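You operate a simulated robot arm through the tools that you are given. There is no shell and no other tool. Be economical: measure what you need, move in short steps, check, and stop when the job is done.

Carry out the task below with a simulated robot arm. There is one attempt and no reset: what you move stays moved.

Task
Take the bench scouring sponge and put it on the cream separator.

It is judged by the outcome, as a careful person would: the job done as asked, and still so three seconds after it is handed in. It fails if anything else is knocked over, pushed out of place, dropped, spilled or broken.

Robot
A 6-joint arm with a two-finger parallel gripper, fixed in place. Base frame: the origin is at the foot of the arm, x ahead of it, y to its left, z up; the work surface is at about z = 0.78. Readings come in m, rad, newtons and seconds.
With the tool pointing down near the work surface it reaches from about 0.24 to 0.64 m from the base axis. Its first joint turns from -1.152 to 1.152 rad. Payload 2.7 kg.
The TCP is the grasp point between the finger pads, 0.023 m short of the fingertips. In the tool frame z runs along the fingers and y along their closing line. Largest opening 0.094 m; finger width 0.038, thickness 0.01; the body of the gripper, 0.054 by 0.096 m, starts 0.039 m behind the TCP.
Orientation is told as [roll, pitch, yaw] about the base's x, y, z axes, in that order, counted from this pose: with the fingers straight down and closing along the base's y, the tool's x points along the base's -x, its y along +y and its z along -z.

Tools
- The arm moves only by the tool nudge_tool. Its argument "commands" is a list of rows, each a list of 5 numbers: the opening, from 0 (shut) to 1 (fully open), then the shift along the tool's x, y, z in mm, then the turn about the tool's z in rad. In form: [[grip, tx, ty, tz, spin], ...]. A call has 1 to 10 rows; each row shifts and turns the commanded pose from where the row before left it, along the tool's axes as they then stand. A row lasts 0.2 s, in which the tool goes at most 0.05 m and 0.15 rad; a call with a longer step from one row to the next is refused whole, and so is a gripper value outside its range. A pose out of reach is approached as far as the arm can. The call stops where the force on the tool passes 40 N (or 10 N more than at its start, if that is more) or the arm is blocked; 0.2 s more then pass. Each finger travels about 0.045 m/s and halts on what it meets, pressing with about 41 N; the grip force reading is that of the motor and also rises with nothing between the fingers. The clock runs only during rows and for 0.2 s after the last one: add rows that do not move to give the fingers time. It gives the time, the measured TCP pose, the force on the tool (base axes), the opening and the grip force at its end, in the units of the frame above (readings bear some noise), and new pictures: "pictures" is both (left out), scene, wrist or none.
- Cameras (640 x 400 px; columns grow to the right, rows downward): "scene" is fixed at [0.0879, -0.4448, 1.4015]; the picture's right is [0.67, -0.75, 0.00], its down [-0.51, -0.45, -0.73] and it looks along [0.55, 0.49, -0.68] (base axes); focal length 315 px, centre (320, 200). "wrist" rides on the gripper at [-0.039, 0, -0.044] in the tool frame; the picture's right is [0.00, -1.00, 0.00], its down [0.97, 0.00, -0.24] and it looks along [0.24, 0.00, 0.97] (tool axes); focal length 218 px, centre (320, 200). There is no depth. A picture from a camera that has moved, and an enlarged one, comes with that camera's place and axes in the base frame and with its lens. The place of the scene camera against the robot may be out by one fixed shift of up to 0.018 m in any direction.
- close_up(camera, box): a new picture of the part [left, top, right, bottom] of that camera's present view, enlarged. The clock stands still meanwhile.
- job_done(): hands the job in; it is judged then, once.

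Go step by step. Nothing tells you positions but the pictures and the camera data: compare them with the known pose of the tool, close in by small moves and look again before you grip or let go. The budget is 90 turns and 150 pictures, counting those below and the enlarged ones. Unless the task says otherwise, let go and move clear before handing in, and close with one line.

The tools are called after ">>>" as name(argument=value, ...) on one line, values as JSON. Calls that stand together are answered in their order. nudge_tool: Moves the arm, as the interface text tells. Its arguments: {"type":"object","properties":{"commands":{"type":"array","items":{"type":"array","items":{"type":"number"}}},"pictures":{"type":"string","enum":["both","scene","wrist","none"]}},"required":["commands"]} The other tools are called the same way: close_up (camera, box) takes an enlarged picture of a part of a camera's view; job_done () hands the job in.

At the start:

```text
clock: 0.0
eef_pos: [0.4481, -0.1907, 1.0327]
tool_rot: [0.0, -0.003, -0.002]
contact_force: [0.0, 0.4, 0.1]
gripper_width: 0.094
finger_force: 0.2
```

scene: 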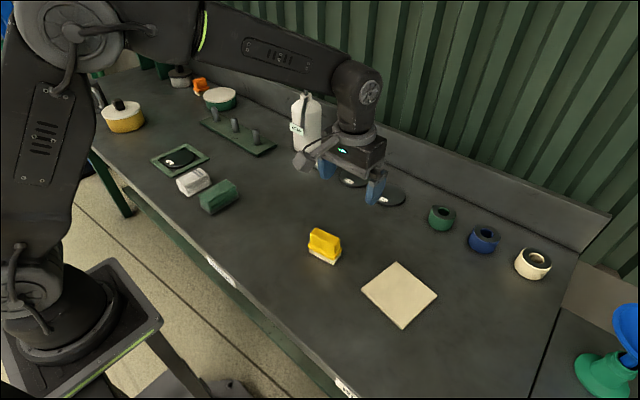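
wrist: 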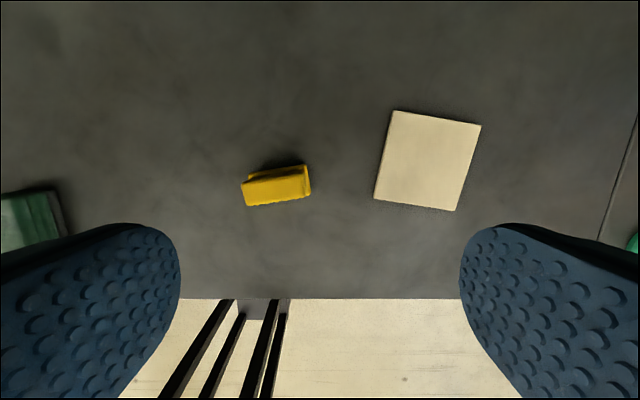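

I see a yellow block with a pale base near the middle, a cream square sheet to its right, and green and white blocks further left. I'll enlarge these to identify the sponge and the separator.

>>> close_up(camera="scene", box=[280, 210, 440, 330])

>>> close_up(camera="scene", box=[80, 60, 280, 220])

>>> close_up(camera="wrist", box=[220, 90, 500, 230])

```text
3.33 times, centred on (360, 270) of scene
camera zoom: at [0.0879, -0.4448, 1.4015], right [0.67, -0.75, 0.0], down [-0.51, -0.45, -0.73], along [0.55, 0.49, -0.68], focal length 1051 px, centre (187, -33)
```

zoom: 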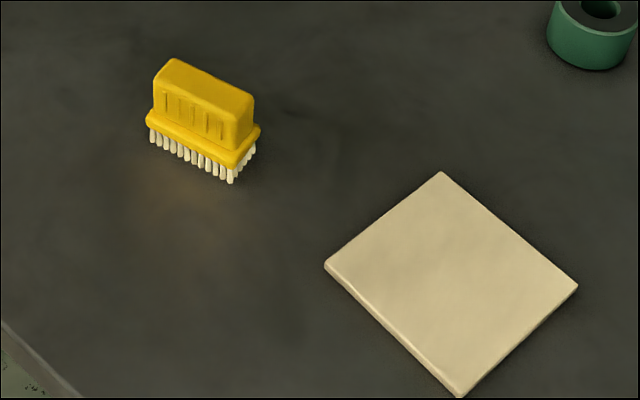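

```text
2.50 times, centred on (180, 140) of scene
camera zoom: at [0.0879, -0.4448, 1.4015], right [0.67, -0.75, 0.0], down [-0.51, -0.45, -0.73], along [0.55, 0.49, -0.68], focal length 788 px, centre (670, 350)
```

zoom: 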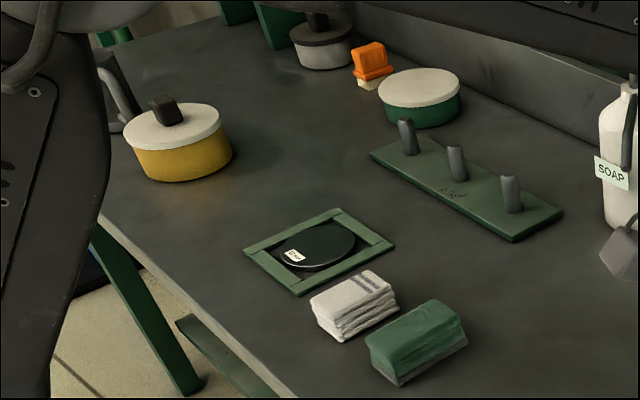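

```text
2.29 times, centred on (360, 160) of wrist
camera zoom: at [0.4861, -0.1936, 1.0782], right [0.0, -1.0, 0.0], down [-0.97, 0.0, 0.24], along [-0.24, 0.0, -0.97], focal length 499 px, centre (229, 291)
```

zoom: 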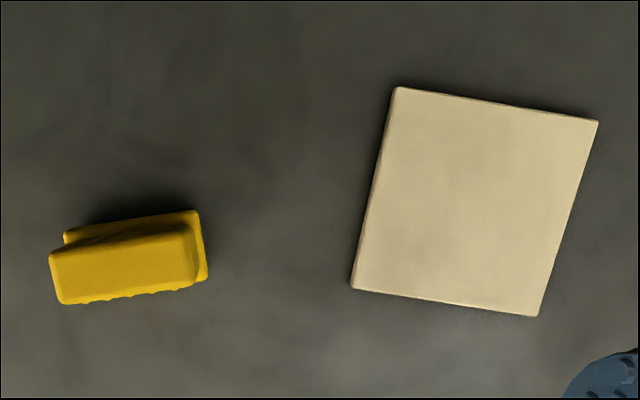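

The yellow item is a brush and the white one a folded cloth, so the green block with the grey layer is the scouring sponge, at about (0.39, 0.20). The cream square plate is the separator. I'll move above the sponge to look.

>>> nudge_tool(commands=[[1, 5, 48, 0, 0], [1, 5, 48, 0, 0], [1, 5, 48, 0, 0], [1, 5, 48, 0, 0], [1, 5, 48, 0, 0], [1, 5, 48, 0, 0], [1, 5, 48, 0, 0], [1, 5, 48, 0, 0], [1, 0, 0, 0, 0]])

```text
clock: 2.0
eef_pos: [0.4094, 0.1909, 1.0359]
tool_rot: [0.0, -0.002, 0.0]
contact_force: [-0.8, -0.2, -0.6]
gripper_width: 0.0939
finger_force: 0.0
camera wrist: at [0.448, 0.1887, 1.0807], right [0.0, -1.0, 0.0], down [-0.97, 0.0, 0.24], along [-0.24, 0.0, -0.97], focal length 218 px, centre (320, 200)
```

scene: 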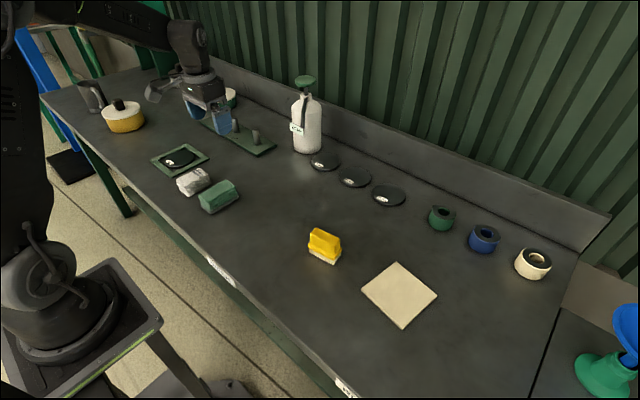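
wrist: 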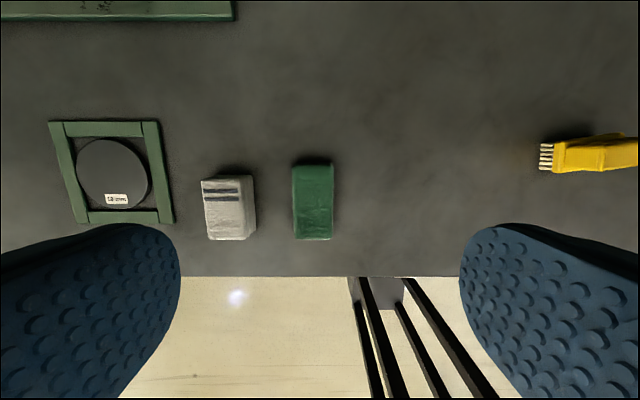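

>>> close_up(camera="wrist", box=[180, 130, 380, 255])

>>> close_up(camera="scene", box=[160, 150, 256, 220])

```text
3.20 times, centred on (280, 192) of wrist
camera zoom: at [0.448, 0.1887, 1.0807], right [0.0, -1.0, 0.0], down [-0.97, 0.0, 0.24], along [-0.24, 0.0, -0.97], focal length 698 px, centre (448, 224)
```

zoom: 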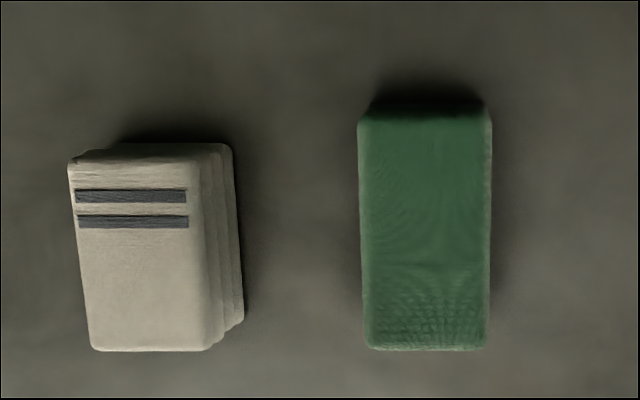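

```text
5.71 times, centred on (208, 185) of scene
camera zoom: at [0.0879, -0.4448, 1.4015], right [0.67, -0.75, 0.0], down [-0.51, -0.45, -0.73], along [0.55, 0.49, -0.68], focal length 1801 px, centre (960, 286)
```

zoom: 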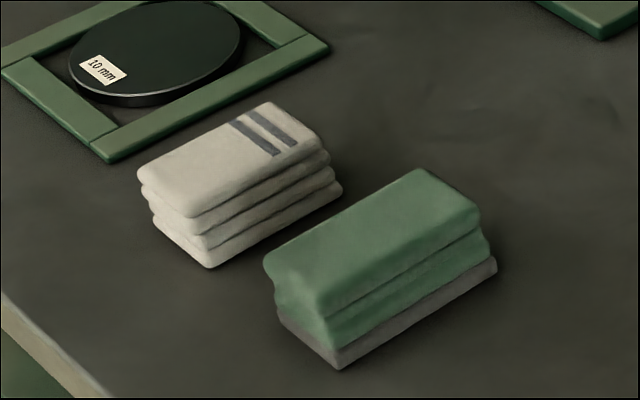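

The sponge is about 51 mm wide in y and 92 mm long in x, centred near (0.379, 0.198). I'll align over it and come partway down, with the opening reduced so the fingers clear the cloth.

>>> nudge_tool(commands=[[0.85, 30, 7, 0, 0], [0.85, 0, 0, 40, 0], [0.85, 0, 0, 40, 0], [0.85, 0, 0, 30, 0], [0.85, 0, 0, 0, 0]])

```text
clock: 3.2
eef_pos: [0.3782, 0.2002, 0.923]
tool_rot: [0.0, -0.001, 0.0]
contact_force: [-0.5, 0.3, -0.7]
gripper_width: 0.0798
finger_force: 0.1
camera wrist: at [0.4172, 0.1978, 0.9667], right [0.0, -1.0, 0.0], down [-0.97, 0.0, 0.24], along [-0.24, 0.0, -0.97], focal length 218 px, centre (320, 200)
```

scene: 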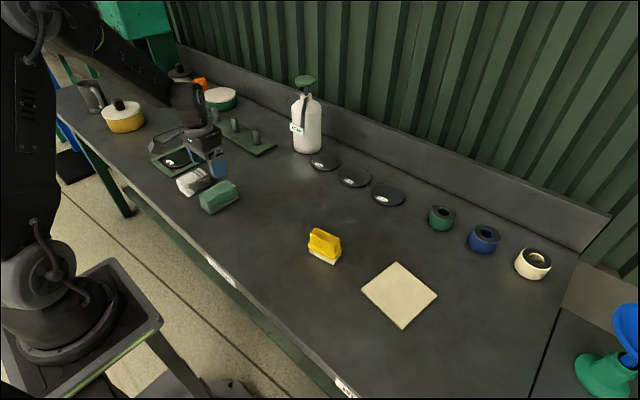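
wrist: 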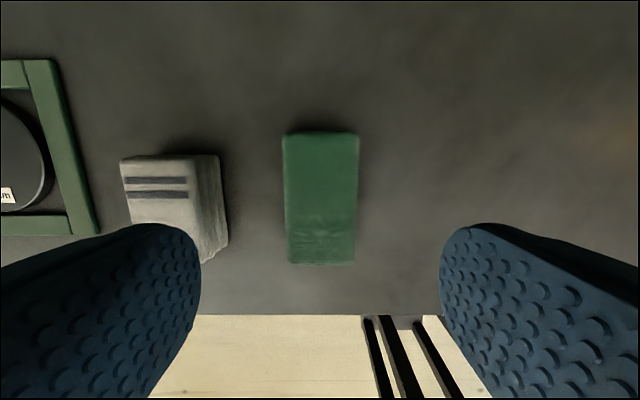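

The sponge is centred under the fingers and its top is near z = 0.828, so I'll descend to grasp height at about 0.812.

>>> nudge_tool(commands=[[0.85, 0, -1, 40, 0], [0.85, 0, 0, 40, 0], [0.85, 0, 0, 20, 0], [0.85, 0, 0, 10, 0], [0.85, 0, 0, 0, 0]])

```text
clock: 4.4
eef_pos: [0.3769, 0.1992, 0.815]
tool_rot: [0.0, -0.002, 0.0]
contact_force: [-0.2, -0.2, -0.7]
gripper_width: 0.08
finger_force: 0.1
camera wrist: at [0.4156, 0.1967, 0.8595], right [0.0, -1.0, 0.0], down [-0.97, 0.0, 0.24], along [-0.24, 0.0, -0.97], focal length 218 px, centre (320, 200)
```

scene: 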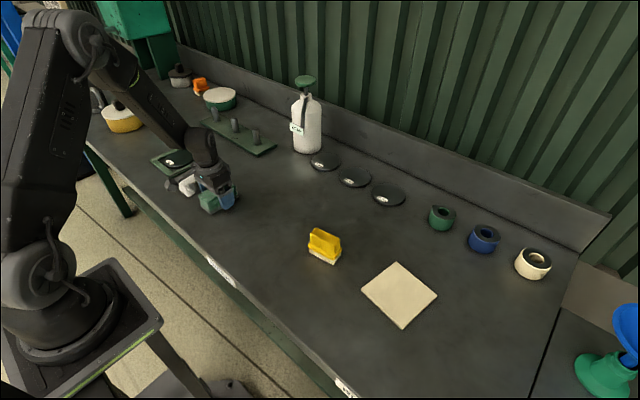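
wrist: 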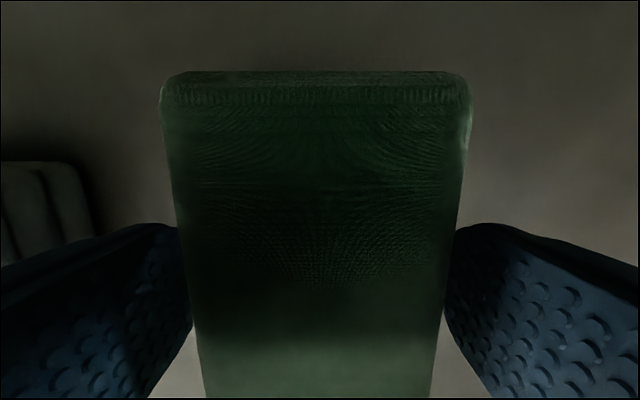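

The sponge sits evenly between the fingers with the cloth clear, so I'll close and lift a little.

>>> nudge_tool(commands=[[0.3, 0, 0, 0, 0], [0.3, 0, 0, 0, 0], [0.3, 0, 0, 0, 0], [0.3, 0, 0, 0, 0], [0.3, 0, 0, 0, 0]], pictures="wrist")

```text
clock: 5.6
eef_pos: [0.377, 0.2, 0.8145]
tool_rot: [0.0, -0.002, -0.001]
contact_force: [0.6, 0.0, 0.1]
gripper_width: 0.0493
finger_force: 40.7
camera wrist: at [0.4155, 0.1966, 0.8597], right [0.0, -1.0, 0.0], down [-0.97, 0.0, 0.24], along [-0.24, 0.0, -0.97], focal length 218 px, centre (320, 200)
```

wrist: 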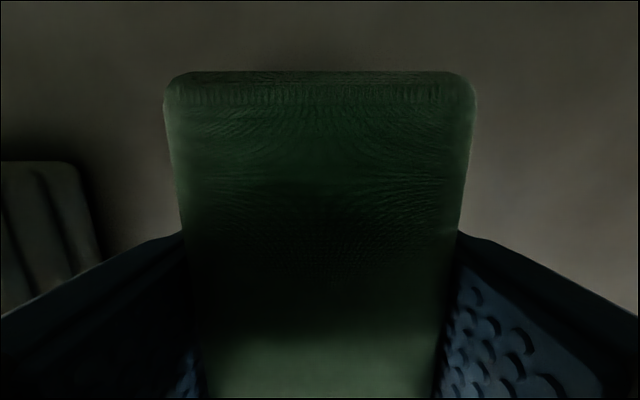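

The fingers grip at 49 mm with 41 N. I'll lift straight up.

>>> nudge_tool(commands=[[0.3, 0, 0, -20, 0], [0.3, 0, 0, -40, 0], [0.3, 0, 0, -40, 0], [0.3, 0, 0, -40, 0], [0.3, 0, 0, 0, 0]])

```text
clock: 6.8
eef_pos: [0.3753, 0.1929, 0.9515]
tool_rot: [-0.001, -0.001, 0.0]
contact_force: [0.3, 0.8, -0.7]
gripper_width: 0.049
finger_force: 41.6
camera wrist: at [0.4145, 0.1902, 0.9962], right [0.0, -1.0, 0.0], down [-0.97, 0.0, 0.24], along [-0.24, 0.0, -0.97], focal length 218 px, centre (320, 200)
```

scene: 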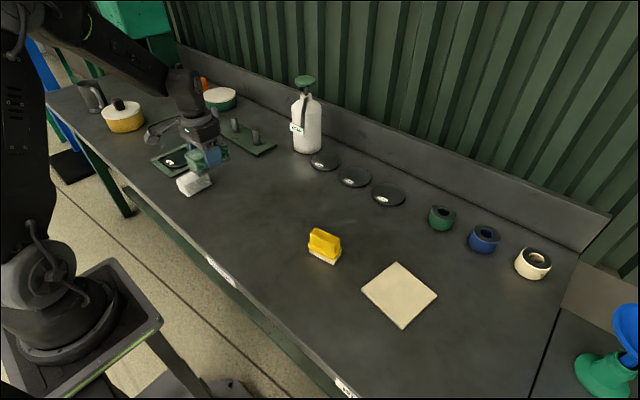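
wrist: 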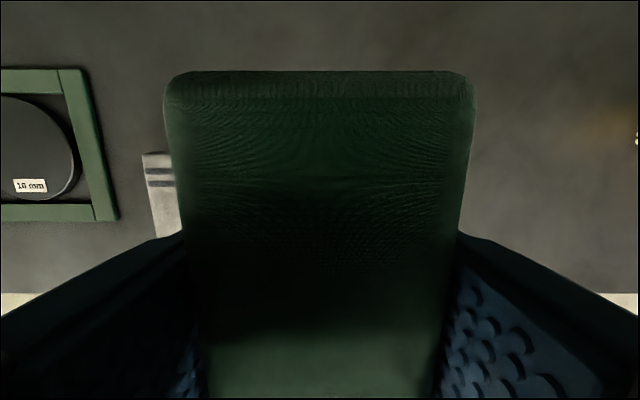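

The sponge is held level and clear of the bench at about z = 0.92. I'll carry it across toward the separator at this height, passing well above the brush.

>>> nudge_tool(commands=[[0.3, -9, -40, -2, 0], [0.3, -9, -48, 0, 0], [0.3, -9, -48, 0, 0], [0.3, -9, -48, 0, 0], [0.3, -9, -48, 0, 0], [0.3, -9, -48, 0, 0], [0.3, -9, -48, 0, 0], [0.3, -9, -48, 0, 0], [0.3, -5, -48, 0, 0], [0.3, 0, 0, 0, 0]])

```text
clock: 9.0
eef_pos: [0.4577, -0.226, 0.9566]
tool_rot: [-0.001, -0.002, 0.0]
contact_force: [-0.5, 0.8, -0.9]
gripper_width: 0.049
finger_force: 41.0
camera wrist: at [0.4965, -0.2285, 1.0014], right [0.0, -1.0, 0.0], down [-0.97, 0.0, 0.24], along [-0.24, 0.0, -0.97], focal length 218 px, centre (320, 200)
```

scene: 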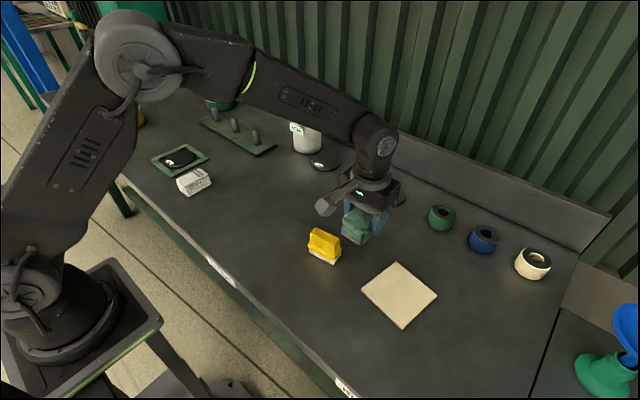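
wrist: 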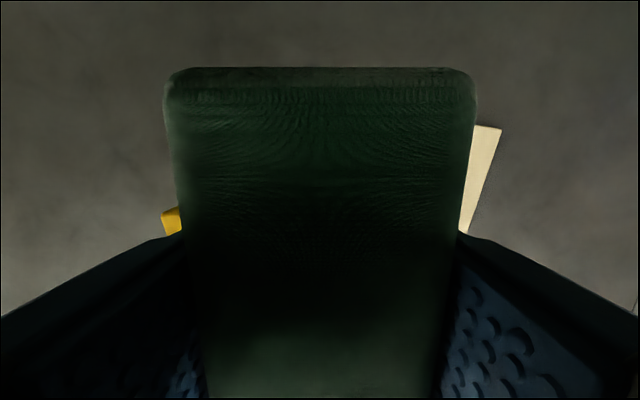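

The visible separator corner matches my estimate: centre near (0.463, -0.334), turned about -0.157 rad. I'll move over it, align the spin, and come partway down.

>>> nudge_tool(commands=[[0.3, -2, -40, 0, 0], [0.3, -2, -40, 0, 0], [0.3, 0, -25, 0, 0], [0.3, 0, 0, 0, 0.08], [0.3, 0, 0, 0, 0.077], [0.3, 0, 0, 40, 0], [0.3, 0, 0, 30, 0], [0.3, 0, 0, 0, 0]])

```text
clock: 10.8
eef_pos: [0.4601, -0.3299, 0.8876]
tool_rot: [0.0, -0.002, -0.157]
contact_force: [-0.2, 0.1, 0.0]
gripper_width: 0.0492
finger_force: 40.8
camera wrist: at [0.4978, -0.3389, 0.9323], right [-0.16, -0.99, 0.0], down [-0.96, 0.15, 0.24], along [-0.24, 0.04, -0.97], focal length 218 px, centre (320, 200)
```

scene: 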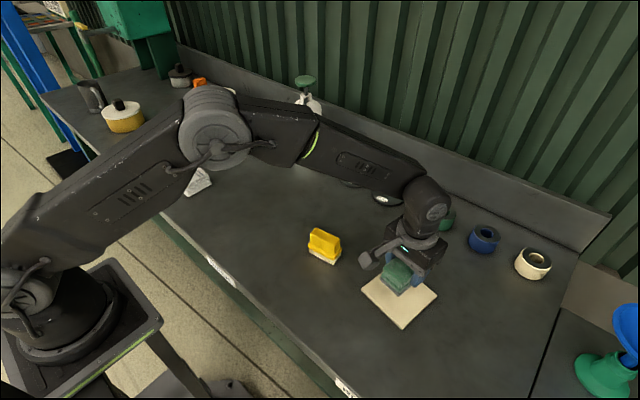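
wrist: 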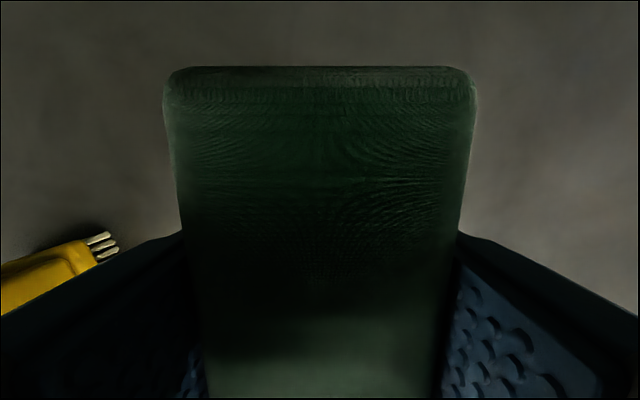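

The sponge is aligned above the plate. I'll lower further and check in the scene picture.

>>> nudge_tool(commands=[[0.3, 0, 0, 30, 0], [0.3, 0, 0, 22, 0], [0.3, 0, 0, 0, 0]], pictures="none")

>>> close_up(camera="scene", box=[330, 220, 470, 340])

```text
clock: 11.6
eef_pos: [0.4592, -0.3322, 0.8341]
tool_rot: [0.0, 0.0, -0.157]
contact_force: [0.2, -0.6, 0.8]
gripper_width: 0.0495
finger_force: 40.6
```

```text
3.33 times, centred on (400, 280) of scene
camera zoom: at [0.0879, -0.4448, 1.4015], right [0.67, -0.75, 0.0], down [-0.51, -0.45, -0.73], along [0.55, 0.49, -0.68], focal length 1051 px, centre (53, -67)
```

zoom: 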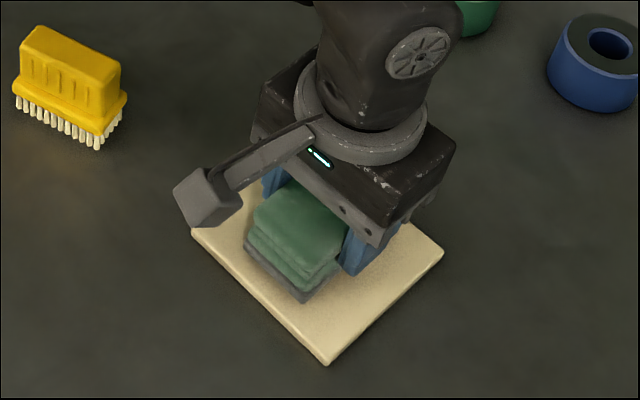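

The sponge is within the plate's outline and about 1–2 cm above it. I'll lower in small steps until contact shows.

>>> nudge_tool(commands=[[0.3, 0, 0, 5, 0], [0.3, 0, 0, 3, 0], [0.3, 0, 0, 2, 0], [0.3, 0, 0, 0, 0]], pictures="none")

>>> close_up(camera="scene", box=[350, 240, 450, 330])

```text
clock: 12.6
eef_pos: [0.4584, -0.3298, 0.8238]
tool_rot: [-0.001, -0.002, -0.156]
contact_force: [0.1, 1.0, 0.8]
gripper_width: 0.0494
finger_force: 41.8
```

```text
4.44 times, centred on (400, 285) of scene
camera zoom: at [0.0879, -0.4448, 1.4015], right [0.67, -0.75, 0.0], down [-0.51, -0.45, -0.73], along [0.55, 0.49, -0.68], focal length 1401 px, centre (-36, -178)
```

zoom: 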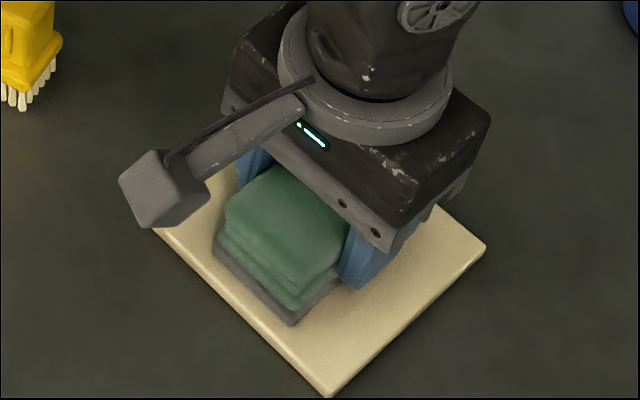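

There is no contact yet and the sponge is centred with margins all round. I'll go down a millimetre or two at a time.

>>> nudge_tool(commands=[[0.3, 0, 0, 1.5, 0], [0.3, 0, 0, 1, 0], [0.3, 0, 0, 0, 0]], pictures="none")

```text
clock: 13.4
eef_pos: [0.4588, -0.3317, 0.8238]
tool_rot: [-0.004, -0.006, -0.156]
contact_force: [-2.3, 0.9, 27.3]
gripper_width: 0.049
finger_force: 41.0
```

The upward force of 27 N shows the sponge is on the plate. I'll ease off 1 mm and open partway.

>>> nudge_tool(commands=[[0.3, 0, 0, -1.5, 0], [0.3, 0, 0, 0, 0], [0.6, 0, 0, 0, 0], [0.8, 0, 0, 0, 0], [0.8, 0, 0, 0, 0], [0.8, 0, 0, 0, 0]])

```text
clock: 14.8
eef_pos: [0.4585, -0.3303, 0.8229]
tool_rot: [0.0, -0.002, -0.157]
contact_force: [1.2, -0.6, -0.5]
gripper_width: 0.0751
finger_force: 0.0
camera wrist: at [0.4965, -0.3387, 0.8672], right [-0.16, -0.99, 0.0], down [-0.96, 0.15, 0.24], along [-0.24, 0.04, -0.97], focal length 218 px, centre (320, 200)
```

scene: 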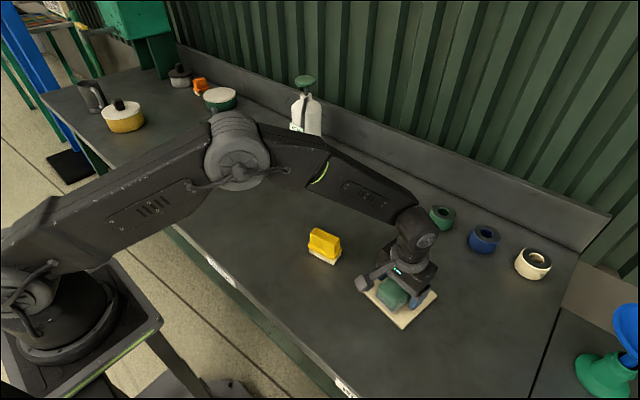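
wrist: 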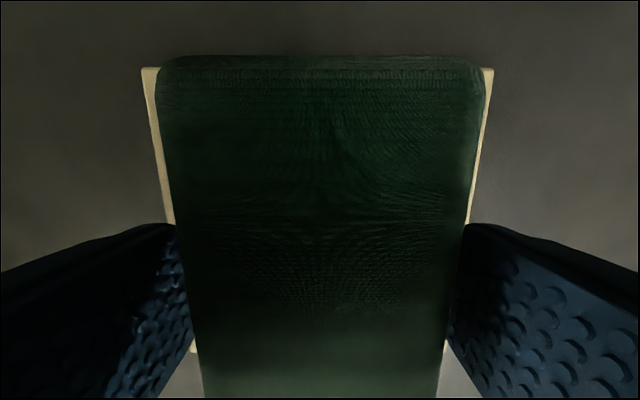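

The fingers are free and the sponge sits centred on the plate. I'll lift straight up and clear.

>>> nudge_tool(commands=[[0.8, 0, 0, -20, 0], [0.8, 0, 0, -40, 0], [0.8, 0, 0, -40, 0], [0.8, 0, 0, -40, 0], [0.8, 0, 40, 0, 0], [0.8, 0, 40, 0, 0], [0.8, 0, 0, 0, 0]])

>>> close_up(camera="scene", box=[330, 220, 470, 340])

```text
clock: 16.4
eef_pos: [0.4686, -0.252, 0.9625]
tool_rot: [0.0, -0.002, -0.16]
contact_force: [-0.3, 0.6, 0.4]
gripper_width: 0.0751
finger_force: 0.1
camera wrist: at [0.5071, -0.2615, 1.0068], right [-0.16, -0.99, 0.0], down [-0.96, 0.15, 0.24], along [-0.24, 0.04, -0.97], focal length 218 px, centre (320, 200)
```

scene: 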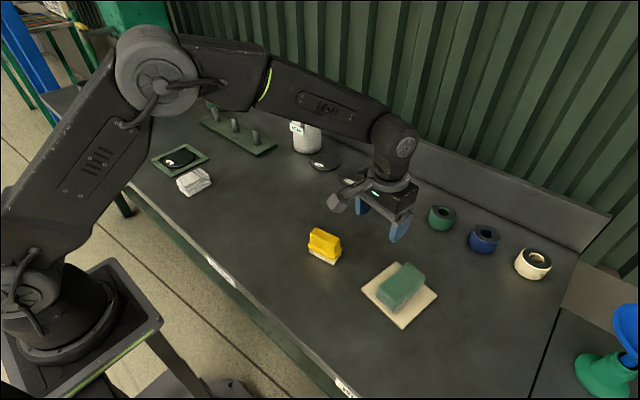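
wrist: 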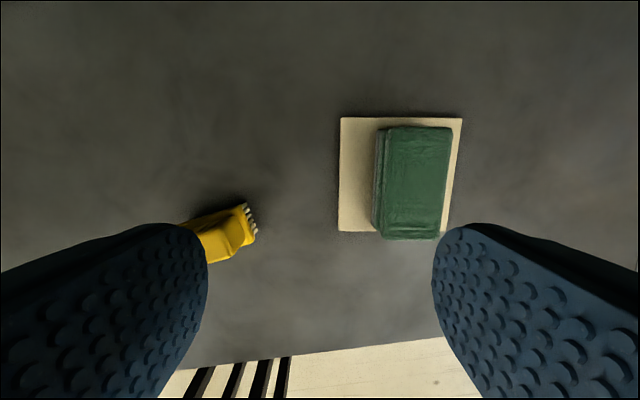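

```text
3.33 times, centred on (400, 280) of scene
camera zoom: at [0.0879, -0.4448, 1.4015], right [0.67, -0.75, 0.0], down [-0.51, -0.45, -0.73], along [0.55, 0.49, -0.68], focal length 1051 px, centre (53, -67)
```

zoom: 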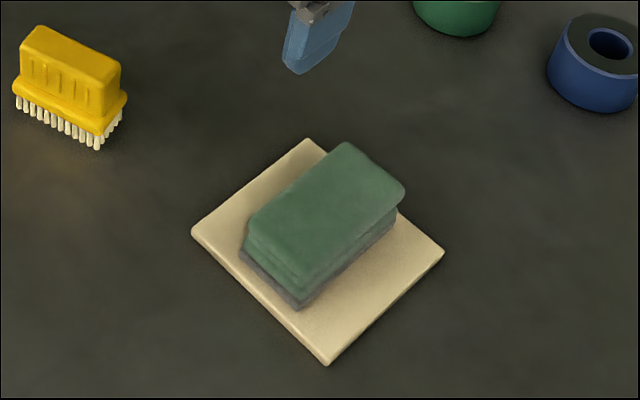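

The sponge rests flat and fully on the cream plate, nothing else has moved, and the arm is clear. I'll hand it in.

>>> job_done()

```text
The job is handed in.
```

The green scouring sponge is resting flat on the cream square plate, which I took to be the cream separator. Nothing else was moved, the gripper is open and clear, and the job is handed in.
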